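You operate a simulated robot arm through the tools that you are given. There is no shell and no other tool. Be economical: measure what you need, move in short steps, check, and stop when the job is done.

Carry out the task below with a simulated robot arm. There is one attempt and no reset: what you move stays moved.

TASK
Put one of the bed stones from the top of the dining table on the blue plate.

It is judged by the outcome, as a careful person would: the job done as asked, and still so three seconds after it is handed in. It fails if anything else is knocked over, pushed out of place, dropped, spilled or broken.

THE ROBOT
A 6-joint arm with a two-finger parallel gripper, fixed in place. Base frame: the origin is at the foot of the arm, x ahead of it, y to its left, z up; the work surface is at about z = 0.74. Lengths are in m, angles in rad, forces in N, time in s.
With the tool pointing down near the work surface it reaches from about 0.2 to 0.64 m from the base axis. Its first joint turns from -1.152 to 1.152 rad. Payload 2.7 kg.
Tool frame: the origin (TCP) lies between the finger pads and is the grasp point; the fingertips stand 0.023 m ahead of it; z points along the fingers, y is the line along which they close. The gripper opens to 0.094 m. The fingers are 0.038 m wide and 0.01 m thick; the gripper's body (0.054 by 0.096 m) begins 0.039 m behind the TCP.
Orientation is that of the tool frame in the base frame, as a unit quaternion [w, x, y, z]. With the fingers straight down and closing along the base's y, the tool's x points along the base's -x, its y along +y and its z along -z.

THE INTERFACE
- The arm moves only by the tool jog_arm. Its argument "increments" is a list that holds one entry, the list of rows, each a list of 7 numbers: the shift along the tool's x, y, z in units of 30 mm (1.0 is 30 mm), then the turn, a rotation vector about the tool's x, y, z in units of 6 degrees (1.0 is 6 degrees), then the opening, from 0 (shut) to 1 (fully open). In form: [[[tx, ty, tz, wx, wy, wz, grip], ...]]. A call has 1 to 12 rows; each row shifts and turns the commanded pose from where the row before left it, along the tool's axes as they then stand. A call with a number of a shift or a turn outside -1 to 1 is refused whole. A row lasts 0.2 s, in which the tool goes at most 0.05 m and 0.15 rad; a call with a longer step from one row to the next is refused whole, and so is a gripper value outside its range. A pose out of reach is approached as far as the arm can. The call stops where the force on the tool passes 40 N (or 10 N more than at its start, if that is more) or the arm is blocked; 0.2 s more then pass. The fingers move at their own pace (about 0.045 m/s each) and stop on an object; they squeeze with about 33 N. The grip force told is the motor's: it shows also when the fingers shut on nothing. Time passes only in rows, and 0.2 s behind the last, so rows that do not move let the fingers close. It gives the time, the measured TCP pose, the force on the tool (base axes), the opening and the grip force at its end, in the units of the frame above (readings bear some noise).
- Cameras (640 x 400 px; columns grow to the right, rows downward): "scene" is fixed at [0.0738, -0.4312, 1.4076]; the picture's right is [0.79, -0.61, 0.00], its down [-0.32, -0.42, -0.85] and it looks along [0.52, 0.68, -0.53] (base axes); focal length 361 px, centre (320, 200). "wrist" rides on the gripper at [-0.039, 0, -0.044] in the tool frame; the picture's right is [0.00, -1.00, 0.00], its down [0.97, 0.00, -0.24] and it looks along [0.24, 0.00, 0.97] (tool axes); focal length 218 px, centre (320, 200).
- get_image(camera): a new picture of that camera. No time passes.
- probe_pixels(camera, pixels): there is no depth. For up to 12 entries [column, row, z] of the newest picture of that camera ("zoom" is the newest enlarged one), the place [x, y] in the base frame at which the ray of that pixel passes the height z, good to about 0.003 m. No time passes.
- close_up(camera, box): a new picture of the part [left, top, right, bottom] of that camera's present view, enlarged. No time passes.
- hand_in(): hands the job in; it is judged then, once.

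Work in short steps. Measure before you move; look again where a grasp or a placing could have gone wrong, and mend it. You have 60 turns and 20 pictures in all, the two below and enlarged ones among them. Open the gripper and draw the arm clear of the work before you hand the job in, unless the task says otherwise; then end with one line.

The tools are called after "Call:" as a command line: name --argument value ..., lists and objects as JSON in quotes. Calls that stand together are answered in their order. jog_arm: Moves the arm, as the interface text tells. Its arguments: {"type":"object","properties":{"increments":{"type":"array"}},"required":["increments"]} The other tools are called the same way: get_image (camera) takes a picture; probe_pixels (camera, pixels) gives the place at which the rays of pixels pass given heights; close_up (camera, box) takes an enlarged picture of a part of a camera's view; hand_in () hands the job in.

At the start:

```text
time_s: 0.0
tcp_pos: [0.4142, 0.1356, 1.044]
ee_rot: [0.0, 0.0, 1.0, 0.0]
wrist_force: [0.3, 0.6, -0.2]
grip_width: 0.0941
grasp_force: 0.0
```

scene: 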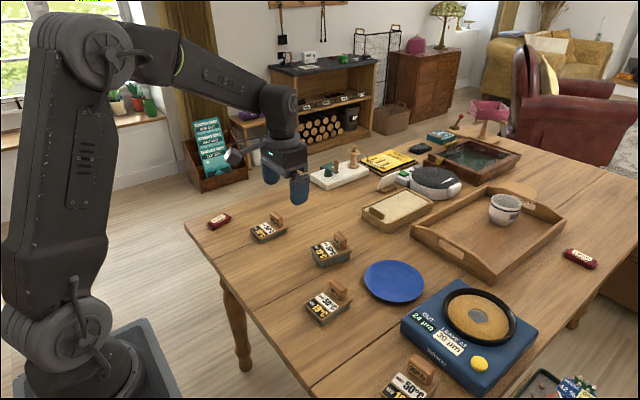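
wrist: 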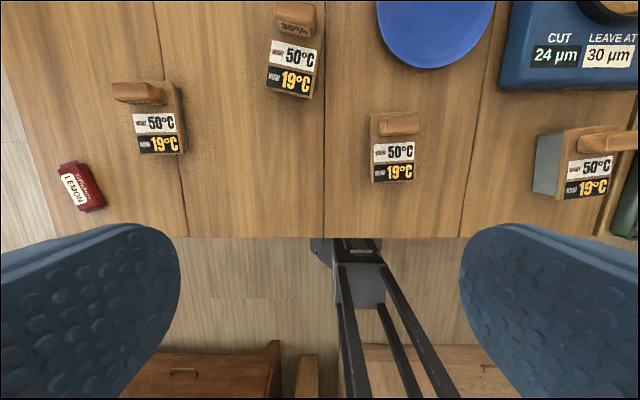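

The pictures show several labelled items (scene about (265,230), (330,250), (328,300), (408,380)) and a blue plate at (394,281). I enlarge them to find out what is a "bed stone".

Call:
close_up --camera "scene" --box '[200, 200, 360, 330]'

Call:
close_up --camera "wrist" --box '[40, 0, 440, 240]'

Call:
close_up --camera "scene" --box '[300, 110, 540, 260]'

Call:
close_up --camera "scene" --box '[370, 240, 610, 400]'

```text
3.08 times, centred on (280, 265) of scene
```

zoom: 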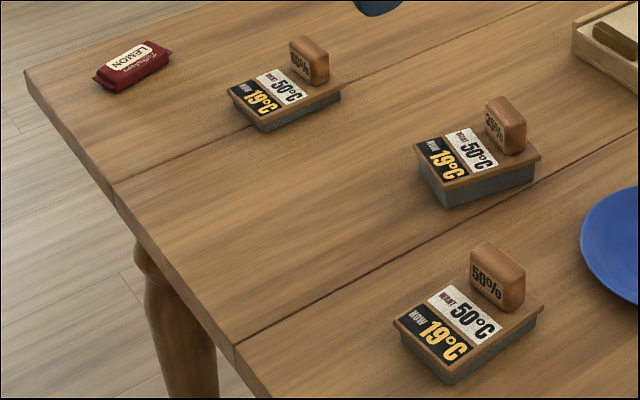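

```text
1.60 times, centred on (240, 120) of wrist
```

zoom: 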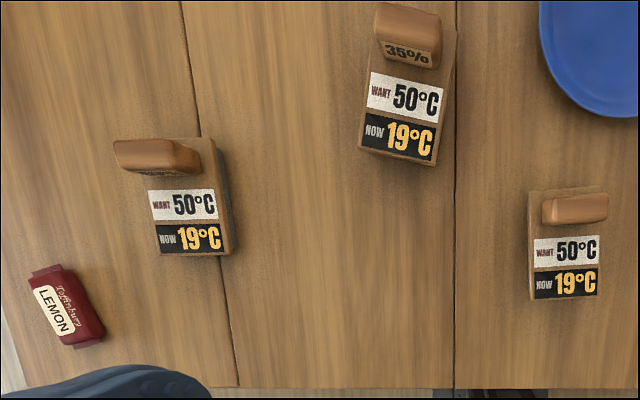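

```text
2.67 times, centred on (420, 185) of scene
```

zoom: 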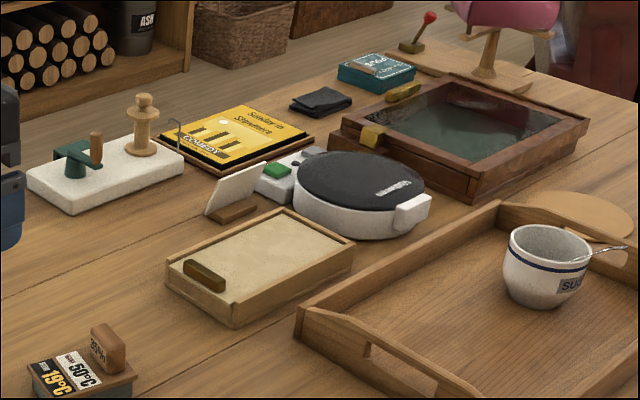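

```text
2.50 times, centred on (490, 320) of scene
```

zoom: 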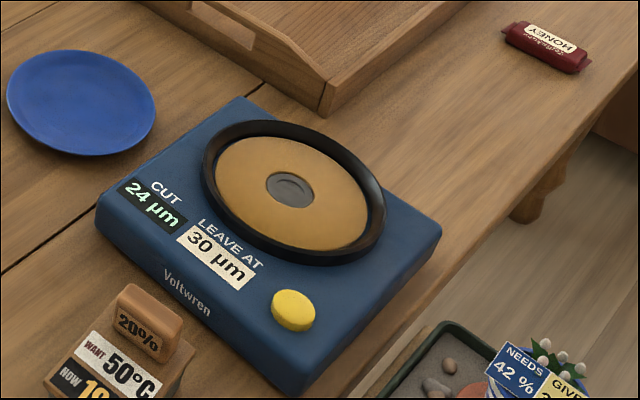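

The four 50°C/19°C blocks with a grey body and wooden handle could be warming stones for a bed, but the tray of pebbles at the lower right (560,385) must be ruled out, and the shelf at the back too.

Call:
close_up --camera "scene" --box '[500, 340, 600, 400]'

Call:
close_up --camera "scene" --box '[180, 40, 380, 180]'

Call:
close_up --camera "scene" --box '[290, 270, 370, 330]'

```text
6.40 times, centred on (550, 370) of scene
```

zoom: 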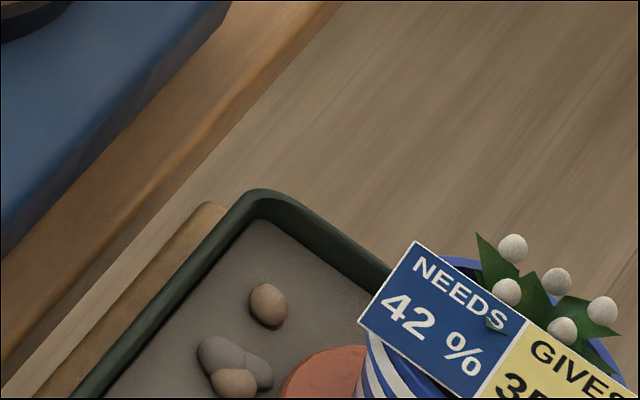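

```text
2.86 times, centred on (280, 110) of scene
```

zoom: 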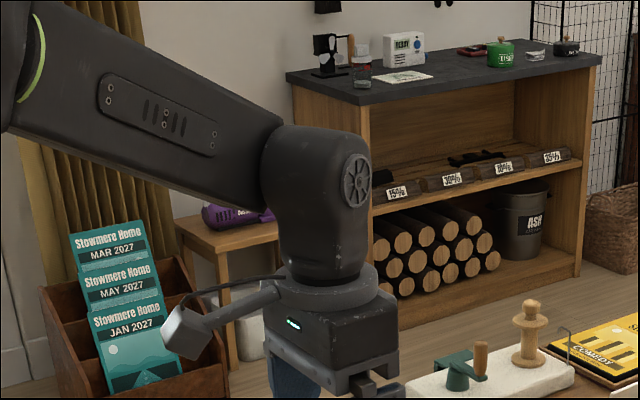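

```text
6.67 times, centred on (330, 300) of scene
```

zoom: 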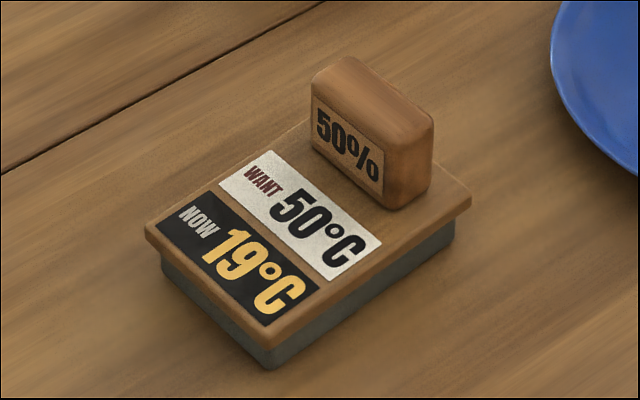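

The pebble tray stands off the table, so the bed stones are the four blocks with handles; I take the 50% one (wrist (395,147)), nearest to the plate. I measure it and the plate.

Call:
probe_pixels --camera "wrist" --pixels '[[371, 182, 0.77], [414, 181, 0.77], [370, 113, 0.77], [379, 119, 0.8], [419, 117, 0.8], [380, 136, 0.8], [419, 134, 0.8], [376, 0, 0.755], [494, 0, 0.755], [430, 68, 0.755]]'

Call:
probe_pixels --camera "scene" --pixels '[[363, 281, 0.755], [426, 281, 0.755], [394, 260, 0.755], [394, 304, 0.755], [329, 278, 0.81], [329, 278, 0.8], [344, 289, 0.8], [338, 296, 0.77], [308, 305, 0.77], [323, 322, 0.77], [349, 300, 0.77], [323, 325, 0.74]]'

```text
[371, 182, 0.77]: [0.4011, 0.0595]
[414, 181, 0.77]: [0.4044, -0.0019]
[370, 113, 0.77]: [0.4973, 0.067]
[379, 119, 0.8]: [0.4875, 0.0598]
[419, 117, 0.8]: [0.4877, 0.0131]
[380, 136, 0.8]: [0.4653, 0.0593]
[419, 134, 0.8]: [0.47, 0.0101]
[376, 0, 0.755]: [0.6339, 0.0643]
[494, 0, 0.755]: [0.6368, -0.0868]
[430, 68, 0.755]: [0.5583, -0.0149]
```

```text
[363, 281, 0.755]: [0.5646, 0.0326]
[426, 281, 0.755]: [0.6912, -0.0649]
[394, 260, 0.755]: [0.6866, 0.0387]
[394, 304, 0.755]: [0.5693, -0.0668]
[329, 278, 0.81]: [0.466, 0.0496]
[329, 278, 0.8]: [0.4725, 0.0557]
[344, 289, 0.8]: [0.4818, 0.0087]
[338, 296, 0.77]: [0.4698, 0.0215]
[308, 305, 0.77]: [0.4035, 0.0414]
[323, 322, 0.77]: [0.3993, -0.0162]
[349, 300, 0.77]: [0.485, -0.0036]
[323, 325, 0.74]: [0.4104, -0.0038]
```

The 50% stone's handle lies at about (0.476, 0.034), 0.047 long in y and 0.02 thick in x. The plate is centred near (0.628, -0.013), radius about 0.077. The handle would be out of reach if I moved the stone straight over, so I'll grip across the handle with the tool yawed 90° and turn back to yaw 0 when placing it. First I move above the handle and begin to turn.

Call:
jog_arm --increments '[[[-0.345, -0.57, 0.61, 0, 0, 0, 1], [-0.345, -0.57, 0.61, 0, 0, 0, 1], [-0.345, -0.57, 0.61, 0, 0, 0, 1], [-0.345, -0.57, 0.61, 0, 0, 0, 1], [-0.345, -0.57, 0.61, 0, 0, 0, 1], [-0.345, -0.57, 0.61, 0, 0, 0, 1], [0, 0, 0, 0, 0, 1, 1], [0, 0, 0, 0, 0, 1, 1], [0, 0, 0, 0, 0, 1, 1], [0, 0, 0, 0, 0, 1, 1], [0, 0, 0, 0, 0, 1, 1], [0, 0, 0, 0, 0, 1, 1]]]'

Call:
jog_arm --increments '[[[0, 0, 0, 0, 0, 1, 1], [0, 0, 0, 0, 0, 1, 1], [0, 0, 0, 0, 0, 1, 1], [0, 0, 0, 0, 0, 1, 1], [0, 0, 0, 0, 0, 1, 1], [0, 0, 0, 0, 0, 1, 1], [0, 0, 0, 0, 0, 1, 1], [0, 0, 0, 0, 0, 1, 1], [0, 0, 0, 0, 0, 1, 1], [0, 0, 0, 0, 0, 0, 1]]]'

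Call:
get_image --camera "wrist"

```text
time_s: 2.6
tcp_pos: [0.4762, 0.0344, 0.9338]
ee_rot: [0.0, 0.31, 0.951, 0.0]
wrist_force: [-0.9, 0.2, 0.2]
grip_width: 0.0941
grasp_force: 0.0
```

```text
time_s: 4.8
tcp_pos: [0.4763, 0.0335, 0.9333]
ee_rot: [0.0, 0.707, 0.707, 0.0]
wrist_force: [-0.1, -0.2, -0.3]
grip_width: 0.0941
grasp_force: 0.1
```

```text
10 pictures are left
```

wrist: 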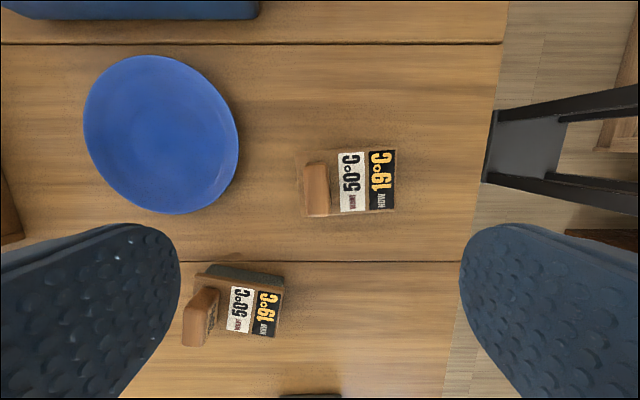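

The handle is at (316,189) in the wrist view. I measure it and the plate again.

Call:
probe_pixels --camera "wrist" --pixels '[[303, 164, 0.81], [326, 162, 0.81], [308, 216, 0.81], [329, 215, 0.81], [298, 150, 0.77], [396, 149, 0.77], [394, 210, 0.77], [84, 128, 0.755], [239, 140, 0.755], [145, 55, 0.755], [172, 214, 0.755]]'

Call:
close_up --camera "wrist" --box '[270, 130, 420, 230]'

```text
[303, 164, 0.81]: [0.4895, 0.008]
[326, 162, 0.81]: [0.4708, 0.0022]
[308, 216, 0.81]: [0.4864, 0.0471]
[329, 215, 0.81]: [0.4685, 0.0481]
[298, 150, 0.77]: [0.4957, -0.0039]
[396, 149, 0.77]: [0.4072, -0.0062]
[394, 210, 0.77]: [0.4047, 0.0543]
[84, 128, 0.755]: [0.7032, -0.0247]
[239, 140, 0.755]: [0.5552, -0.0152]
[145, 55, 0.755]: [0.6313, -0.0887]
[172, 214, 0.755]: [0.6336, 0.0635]
```

```text
4.00 times, centred on (345, 180) of wrist
```

zoom: 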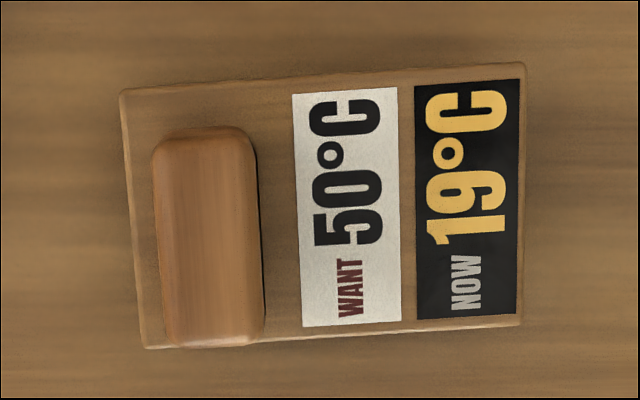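

Handle centre is about (0.479, 0.032), turned about 3.5° anticlockwise. I correct the yaw, centre and descend to TCP z ≈ 0.80, the gripper part open.

Call:
jog_arm --increments '[[[0, 0.1, 0, 0, 0, -0.55, 0.7], [0, 0, 0.9, 0, 0, 0, 0.7], [0, 0, 0.9, 0, 0, 0, 0.7], [0, 0, 0.9, 0, 0, 0, 0.7], [0, 0, 0.9, 0, 0, 0, 0.7], [0, 0, 0.45, 0, 0, 0, 0.7], [0, 0, 0.3, 0, 0, 0, 0.7], [0, 0, 0, 0, 0, 0, 0.7]]]'

Call:
close_up --camera "scene" --box '[260, 210, 420, 330]'

```text
time_s: 6.6
tcp_pos: [0.4802, 0.0337, 0.803]
ee_rot: [-0.001, 0.687, 0.727, 0.0]
wrist_force: [0.4, 0.3, 0.0]
grip_width: 0.0659
grasp_force: 0.1
```

```text
3.33 times, centred on (340, 270) of scene
```

zoom: 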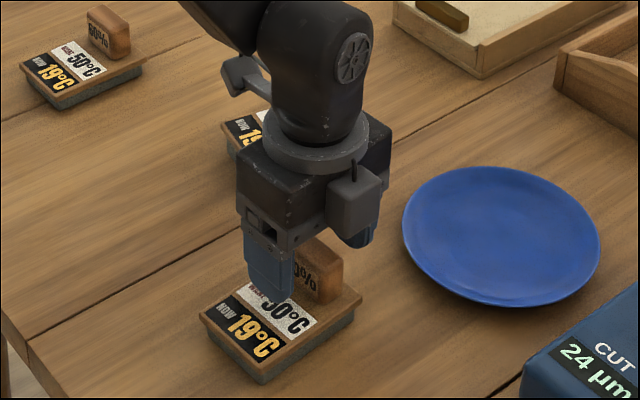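

The fingers straddle the handle, tips still clear above the top. I go down 8 mm more and close.

Call:
jog_arm --increments '[[[0, 0, 0.27, 0, 0, 0, 0.7], [0, 0, 0, 0, 0, 0, 0.7], [0, 0, 0, 0, 0, 0, 0], [0, 0, 0, 0, 0, 0, 0], [0, 0, 0, 0, 0, 0, 0], [0, 0, 0, 0, 0, 0, 0], [0, 0, 0, 0, 0, 0, 0]]]'

```text
time_s: 8.2
tcp_pos: [0.479, 0.0339, 0.7949]
ee_rot: [0.0, 0.686, 0.727, 0.0]
wrist_force: [-1.0, 0.0, 0.7]
grip_width: 0.0215
grasp_force: 32.8
```

The grip holds at 21.5 mm, which matches the handle. I lift 90 mm and look.

Call:
jog_arm --increments '[[[0, 0, -0.3, 0, 0, 0, 0], [0, 0, -0.5, 0, 0, 0, 0], [0, 0, -0.7, 0, 0, 0, 0], [0, 0, -0.7, 0, 0, 0, 0], [0, 0, -0.8, 0, 0, 0, 0], [0, 0, 0, 0, 0, 0, 0]]]'

Call:
close_up --camera "scene" --box '[260, 180, 440, 320]'

```text
time_s: 9.6
tcp_pos: [0.4781, 0.0353, 0.8842]
ee_rot: [0.001, 0.686, 0.728, 0.0]
wrist_force: [0.0, -0.4, -3.4]
grip_width: 0.0218
grasp_force: 33.4
```

```text
2.86 times, centred on (350, 250) of scene
```

zoom: 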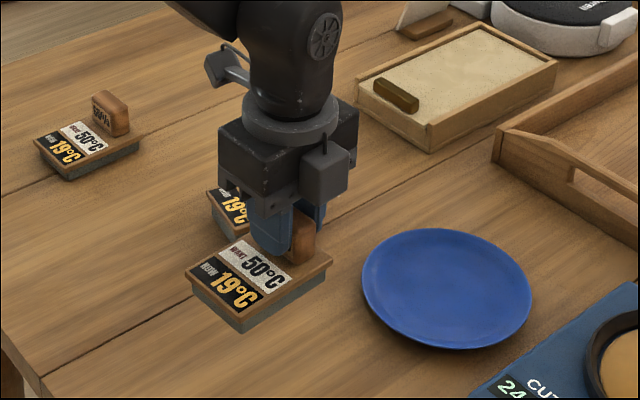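

The stone is held level. I turn it back to yaw 0 (−86.5° about tool z) in place, clear of the other stones.

Call:
jog_arm --increments '[[[0, 0, 0, 0, 0, -1, 0], [0, 0, 0, 0, 0, -1, 0], [0, 0, 0, 0, 0, -1, 0], [0, 0, 0, 0, 0, -1, 0], [0, 0, 0, 0, 0, -1, 0], [0, 0, 0, 0, 0, -1, 0], [0, 0, 0, 0, 0, -1, 0], [0, 0, 0, 0, 0, -1, 0], [0, 0, 0, 0, 0, -1, 0], [0, 0, 0, 0, 0, -1, 0], [0, 0, 0, 0, 0, -1, 0], [0, 0, 0, 0, 0, -1, 0]]]'

Call:
jog_arm --increments '[[[0, 0, 0, 0, 0, -1, 0], [0, 0, 0, 0, 0, -1, 0], [0, 0, 0, 0, 0, -0.45, 0], [-0.8, -0.1, 0, 0, 0, 0, 0], [-0.8, -0.1, 0, 0, 0, 0, 0], [-0.8, -0.1, 0, 0, 0, 0, 0], [-0.8, -0.1, 0, 0, 0, 0, 0], [-0.8, -0.1, 0, 0, 0, 0, 0], [-0.8, -0.1, 0, 0, 0, 0, 0], [0, 0, 0, 0, 0, 0, 0]]]'

Call:
get_image --camera "wrist"

Call:
close_up --camera "scene" --box '[310, 180, 490, 320]'

```text
time_s: 12.2
tcp_pos: [0.48, 0.0331, 0.8846]
ee_rot: [0.0, 0.126, 0.992, 0.0]
wrist_force: [1.4, -0.2, -2.4]
grip_width: 0.0218
grasp_force: 32.7
```

```text
time_s: 14.4
tcp_pos: [0.6225, 0.0174, 0.8856]
ee_rot: [-0.002, 0.0, 1.0, 0.0]
wrist_force: [0.3, -0.6, -2.7]
grip_width: 0.0219
grasp_force: 33.4
```

```text
6 pictures are left
```

wrist: 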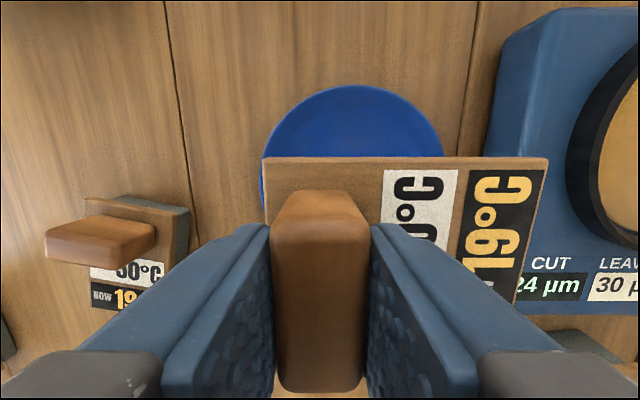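

```text
2.86 times, centred on (400, 250) of scene
```

zoom: 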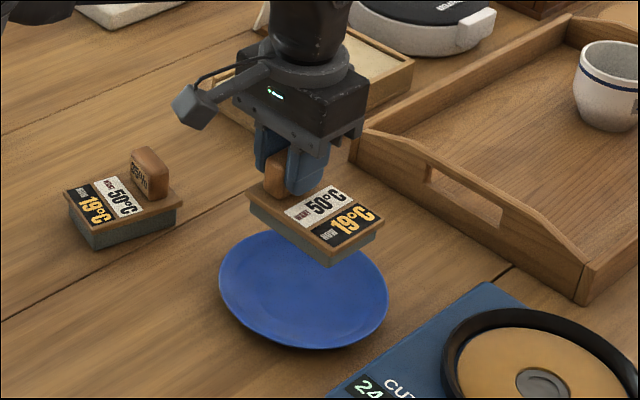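

The stone hangs over the plate. I check where its edges and the tray's near wall are before lowering.

Call:
probe_pixels --camera "wrist" --pixels '[[265, 158, 0.853], [548, 158, 0.853], [516, 300, 0.853], [435, 130, 0.755], [352, 86, 0.755], [262, 190, 0.755], [515, 290, 0.78]]'

Call:
probe_pixels --camera "scene" --pixels '[[412, 228, 0.79], [490, 275, 0.79], [435, 243, 0.79]]'

```text
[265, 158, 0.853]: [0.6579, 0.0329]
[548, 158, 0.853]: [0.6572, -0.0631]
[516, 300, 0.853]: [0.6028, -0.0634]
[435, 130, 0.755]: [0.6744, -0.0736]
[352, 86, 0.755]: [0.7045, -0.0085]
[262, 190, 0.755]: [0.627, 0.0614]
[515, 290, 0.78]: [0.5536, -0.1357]
```

```text
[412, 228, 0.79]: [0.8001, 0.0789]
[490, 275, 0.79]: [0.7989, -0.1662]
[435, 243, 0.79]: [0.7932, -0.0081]
```

The stone is centred at (0.630, -0.015), on the plate's centre, and the tray wall at x ≈ 0.79 is clear. I lower to about 0.812.

Call:
jog_arm --increments '[[[0, 0, 0.6, 0, 0, 0, 0], [0, 0, 0.6, 0, 0, 0, 0], [0, 0, 0.6, 0, 0, 0, 0], [0, 0, 0.4, 0, 0, 0, 0], [0, 0, 0.25, 0, 0, 0, 0], [0, 0, 0, 0, 0, 0, 0]]]'

Call:
jog_arm --increments '[[[0, 0, 0.1, 0, 0, 0, 0], [0, 0, 0.1, 0, 0, 0, 0], [0, 0, 0, 0, 0, 0, 0]]]'

```text
time_s: 15.8
tcp_pos: [0.6229, 0.0156, 0.8114]
ee_rot: [0.0, 0.0, 1.0, -0.001]
wrist_force: [0.0, -0.4, -2.4]
grip_width: 0.0219
grasp_force: 33.0
```

```text
time_s: 16.6
tcp_pos: [0.6229, 0.0162, 0.8056]
ee_rot: [0.001, 0.0, 1.0, 0.001]
wrist_force: [0.5, 0.5, 0.2]
grip_width: 0.0219
grasp_force: 33.0
```

The load force has gone from -2.4 to 0.2 N at z 0.8056, so contact may have begun. I go 1.5 mm further.

Call:
jog_arm --increments '[[[0, 0, 0.05, 0, 0, 0, 0], [0, 0, 0, 0, 0, 0, 0]]]'

Call:
close_up --camera "scene" --box '[330, 210, 470, 320]'

```text
time_s: 17.2
tcp_pos: [0.6248, 0.0152, 0.8043]
ee_rot: [0.0, 0.0, 1.0, 0.0]
wrist_force: [-0.8, 0.7, 3.6]
grip_width: 0.0217
grasp_force: 32.9
```

```text
3.64 times, centred on (400, 265) of scene
```

zoom: 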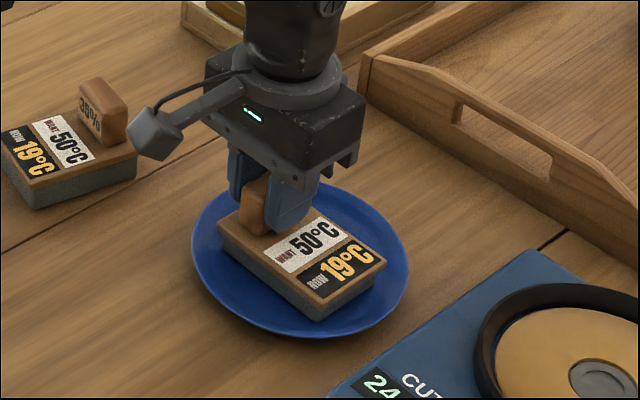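

The stone rests on the plate (contact force 3.6 N). I open part way and rise straight up.

Call:
jog_arm --increments '[[[0, 0, 0, 0, 0, 0, 0.5], [0, 0, 0, 0, 0, 0, 0.5], [0, 0, 0, 0, 0, 0, 0.5], [0, 0, -0.4, 0, 0, 0, 0.5], [0, 0, -0.8, 0, 0, 0, 0.5], [0, 0, -1, 0, 0, 0, 0.5], [0, 0, -1, 0, 0, 0, 0.5], [0.8, 0, -1, 0, 0, 0, 0.7], [1, 0, -1, 0, 0, 0, 1], [1, 0, -0.5, 0, 0, 0, 1], [1, 0, 0, 0, 0, 0, 1], [1, 0, 0, 0, 0, 0, 1]]]'

Call:
get_image --camera "scene"

```text
time_s: 19.8
tcp_pos: [0.4788, 0.0164, 0.9758]
ee_rot: [0.0, 0.0, 1.0, 0.0]
wrist_force: [0.7, 0.0, 0.1]
grip_width: 0.0941
grasp_force: 0.2
```

```text
3 pictures are left
```

scene: 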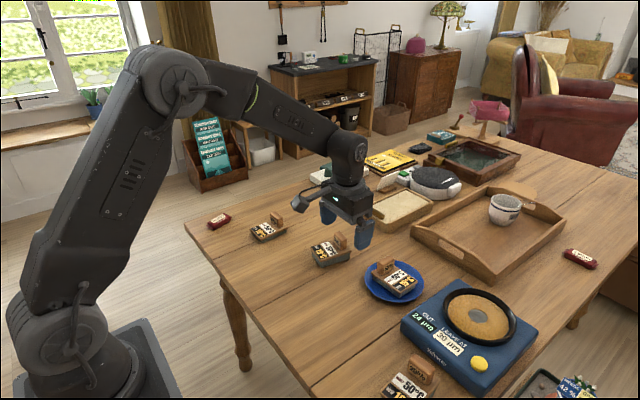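

The stone lies upright on the blue plate at (395,280), nothing else has moved, and the arm is clear with the gripper open. I hand in.

Call:
hand_in

```text
The job is handed in.
```

I put one bed stone (the one marked 50%) from the dining table on the blue plate. It sits upright and centred, and nothing else was disturbed.
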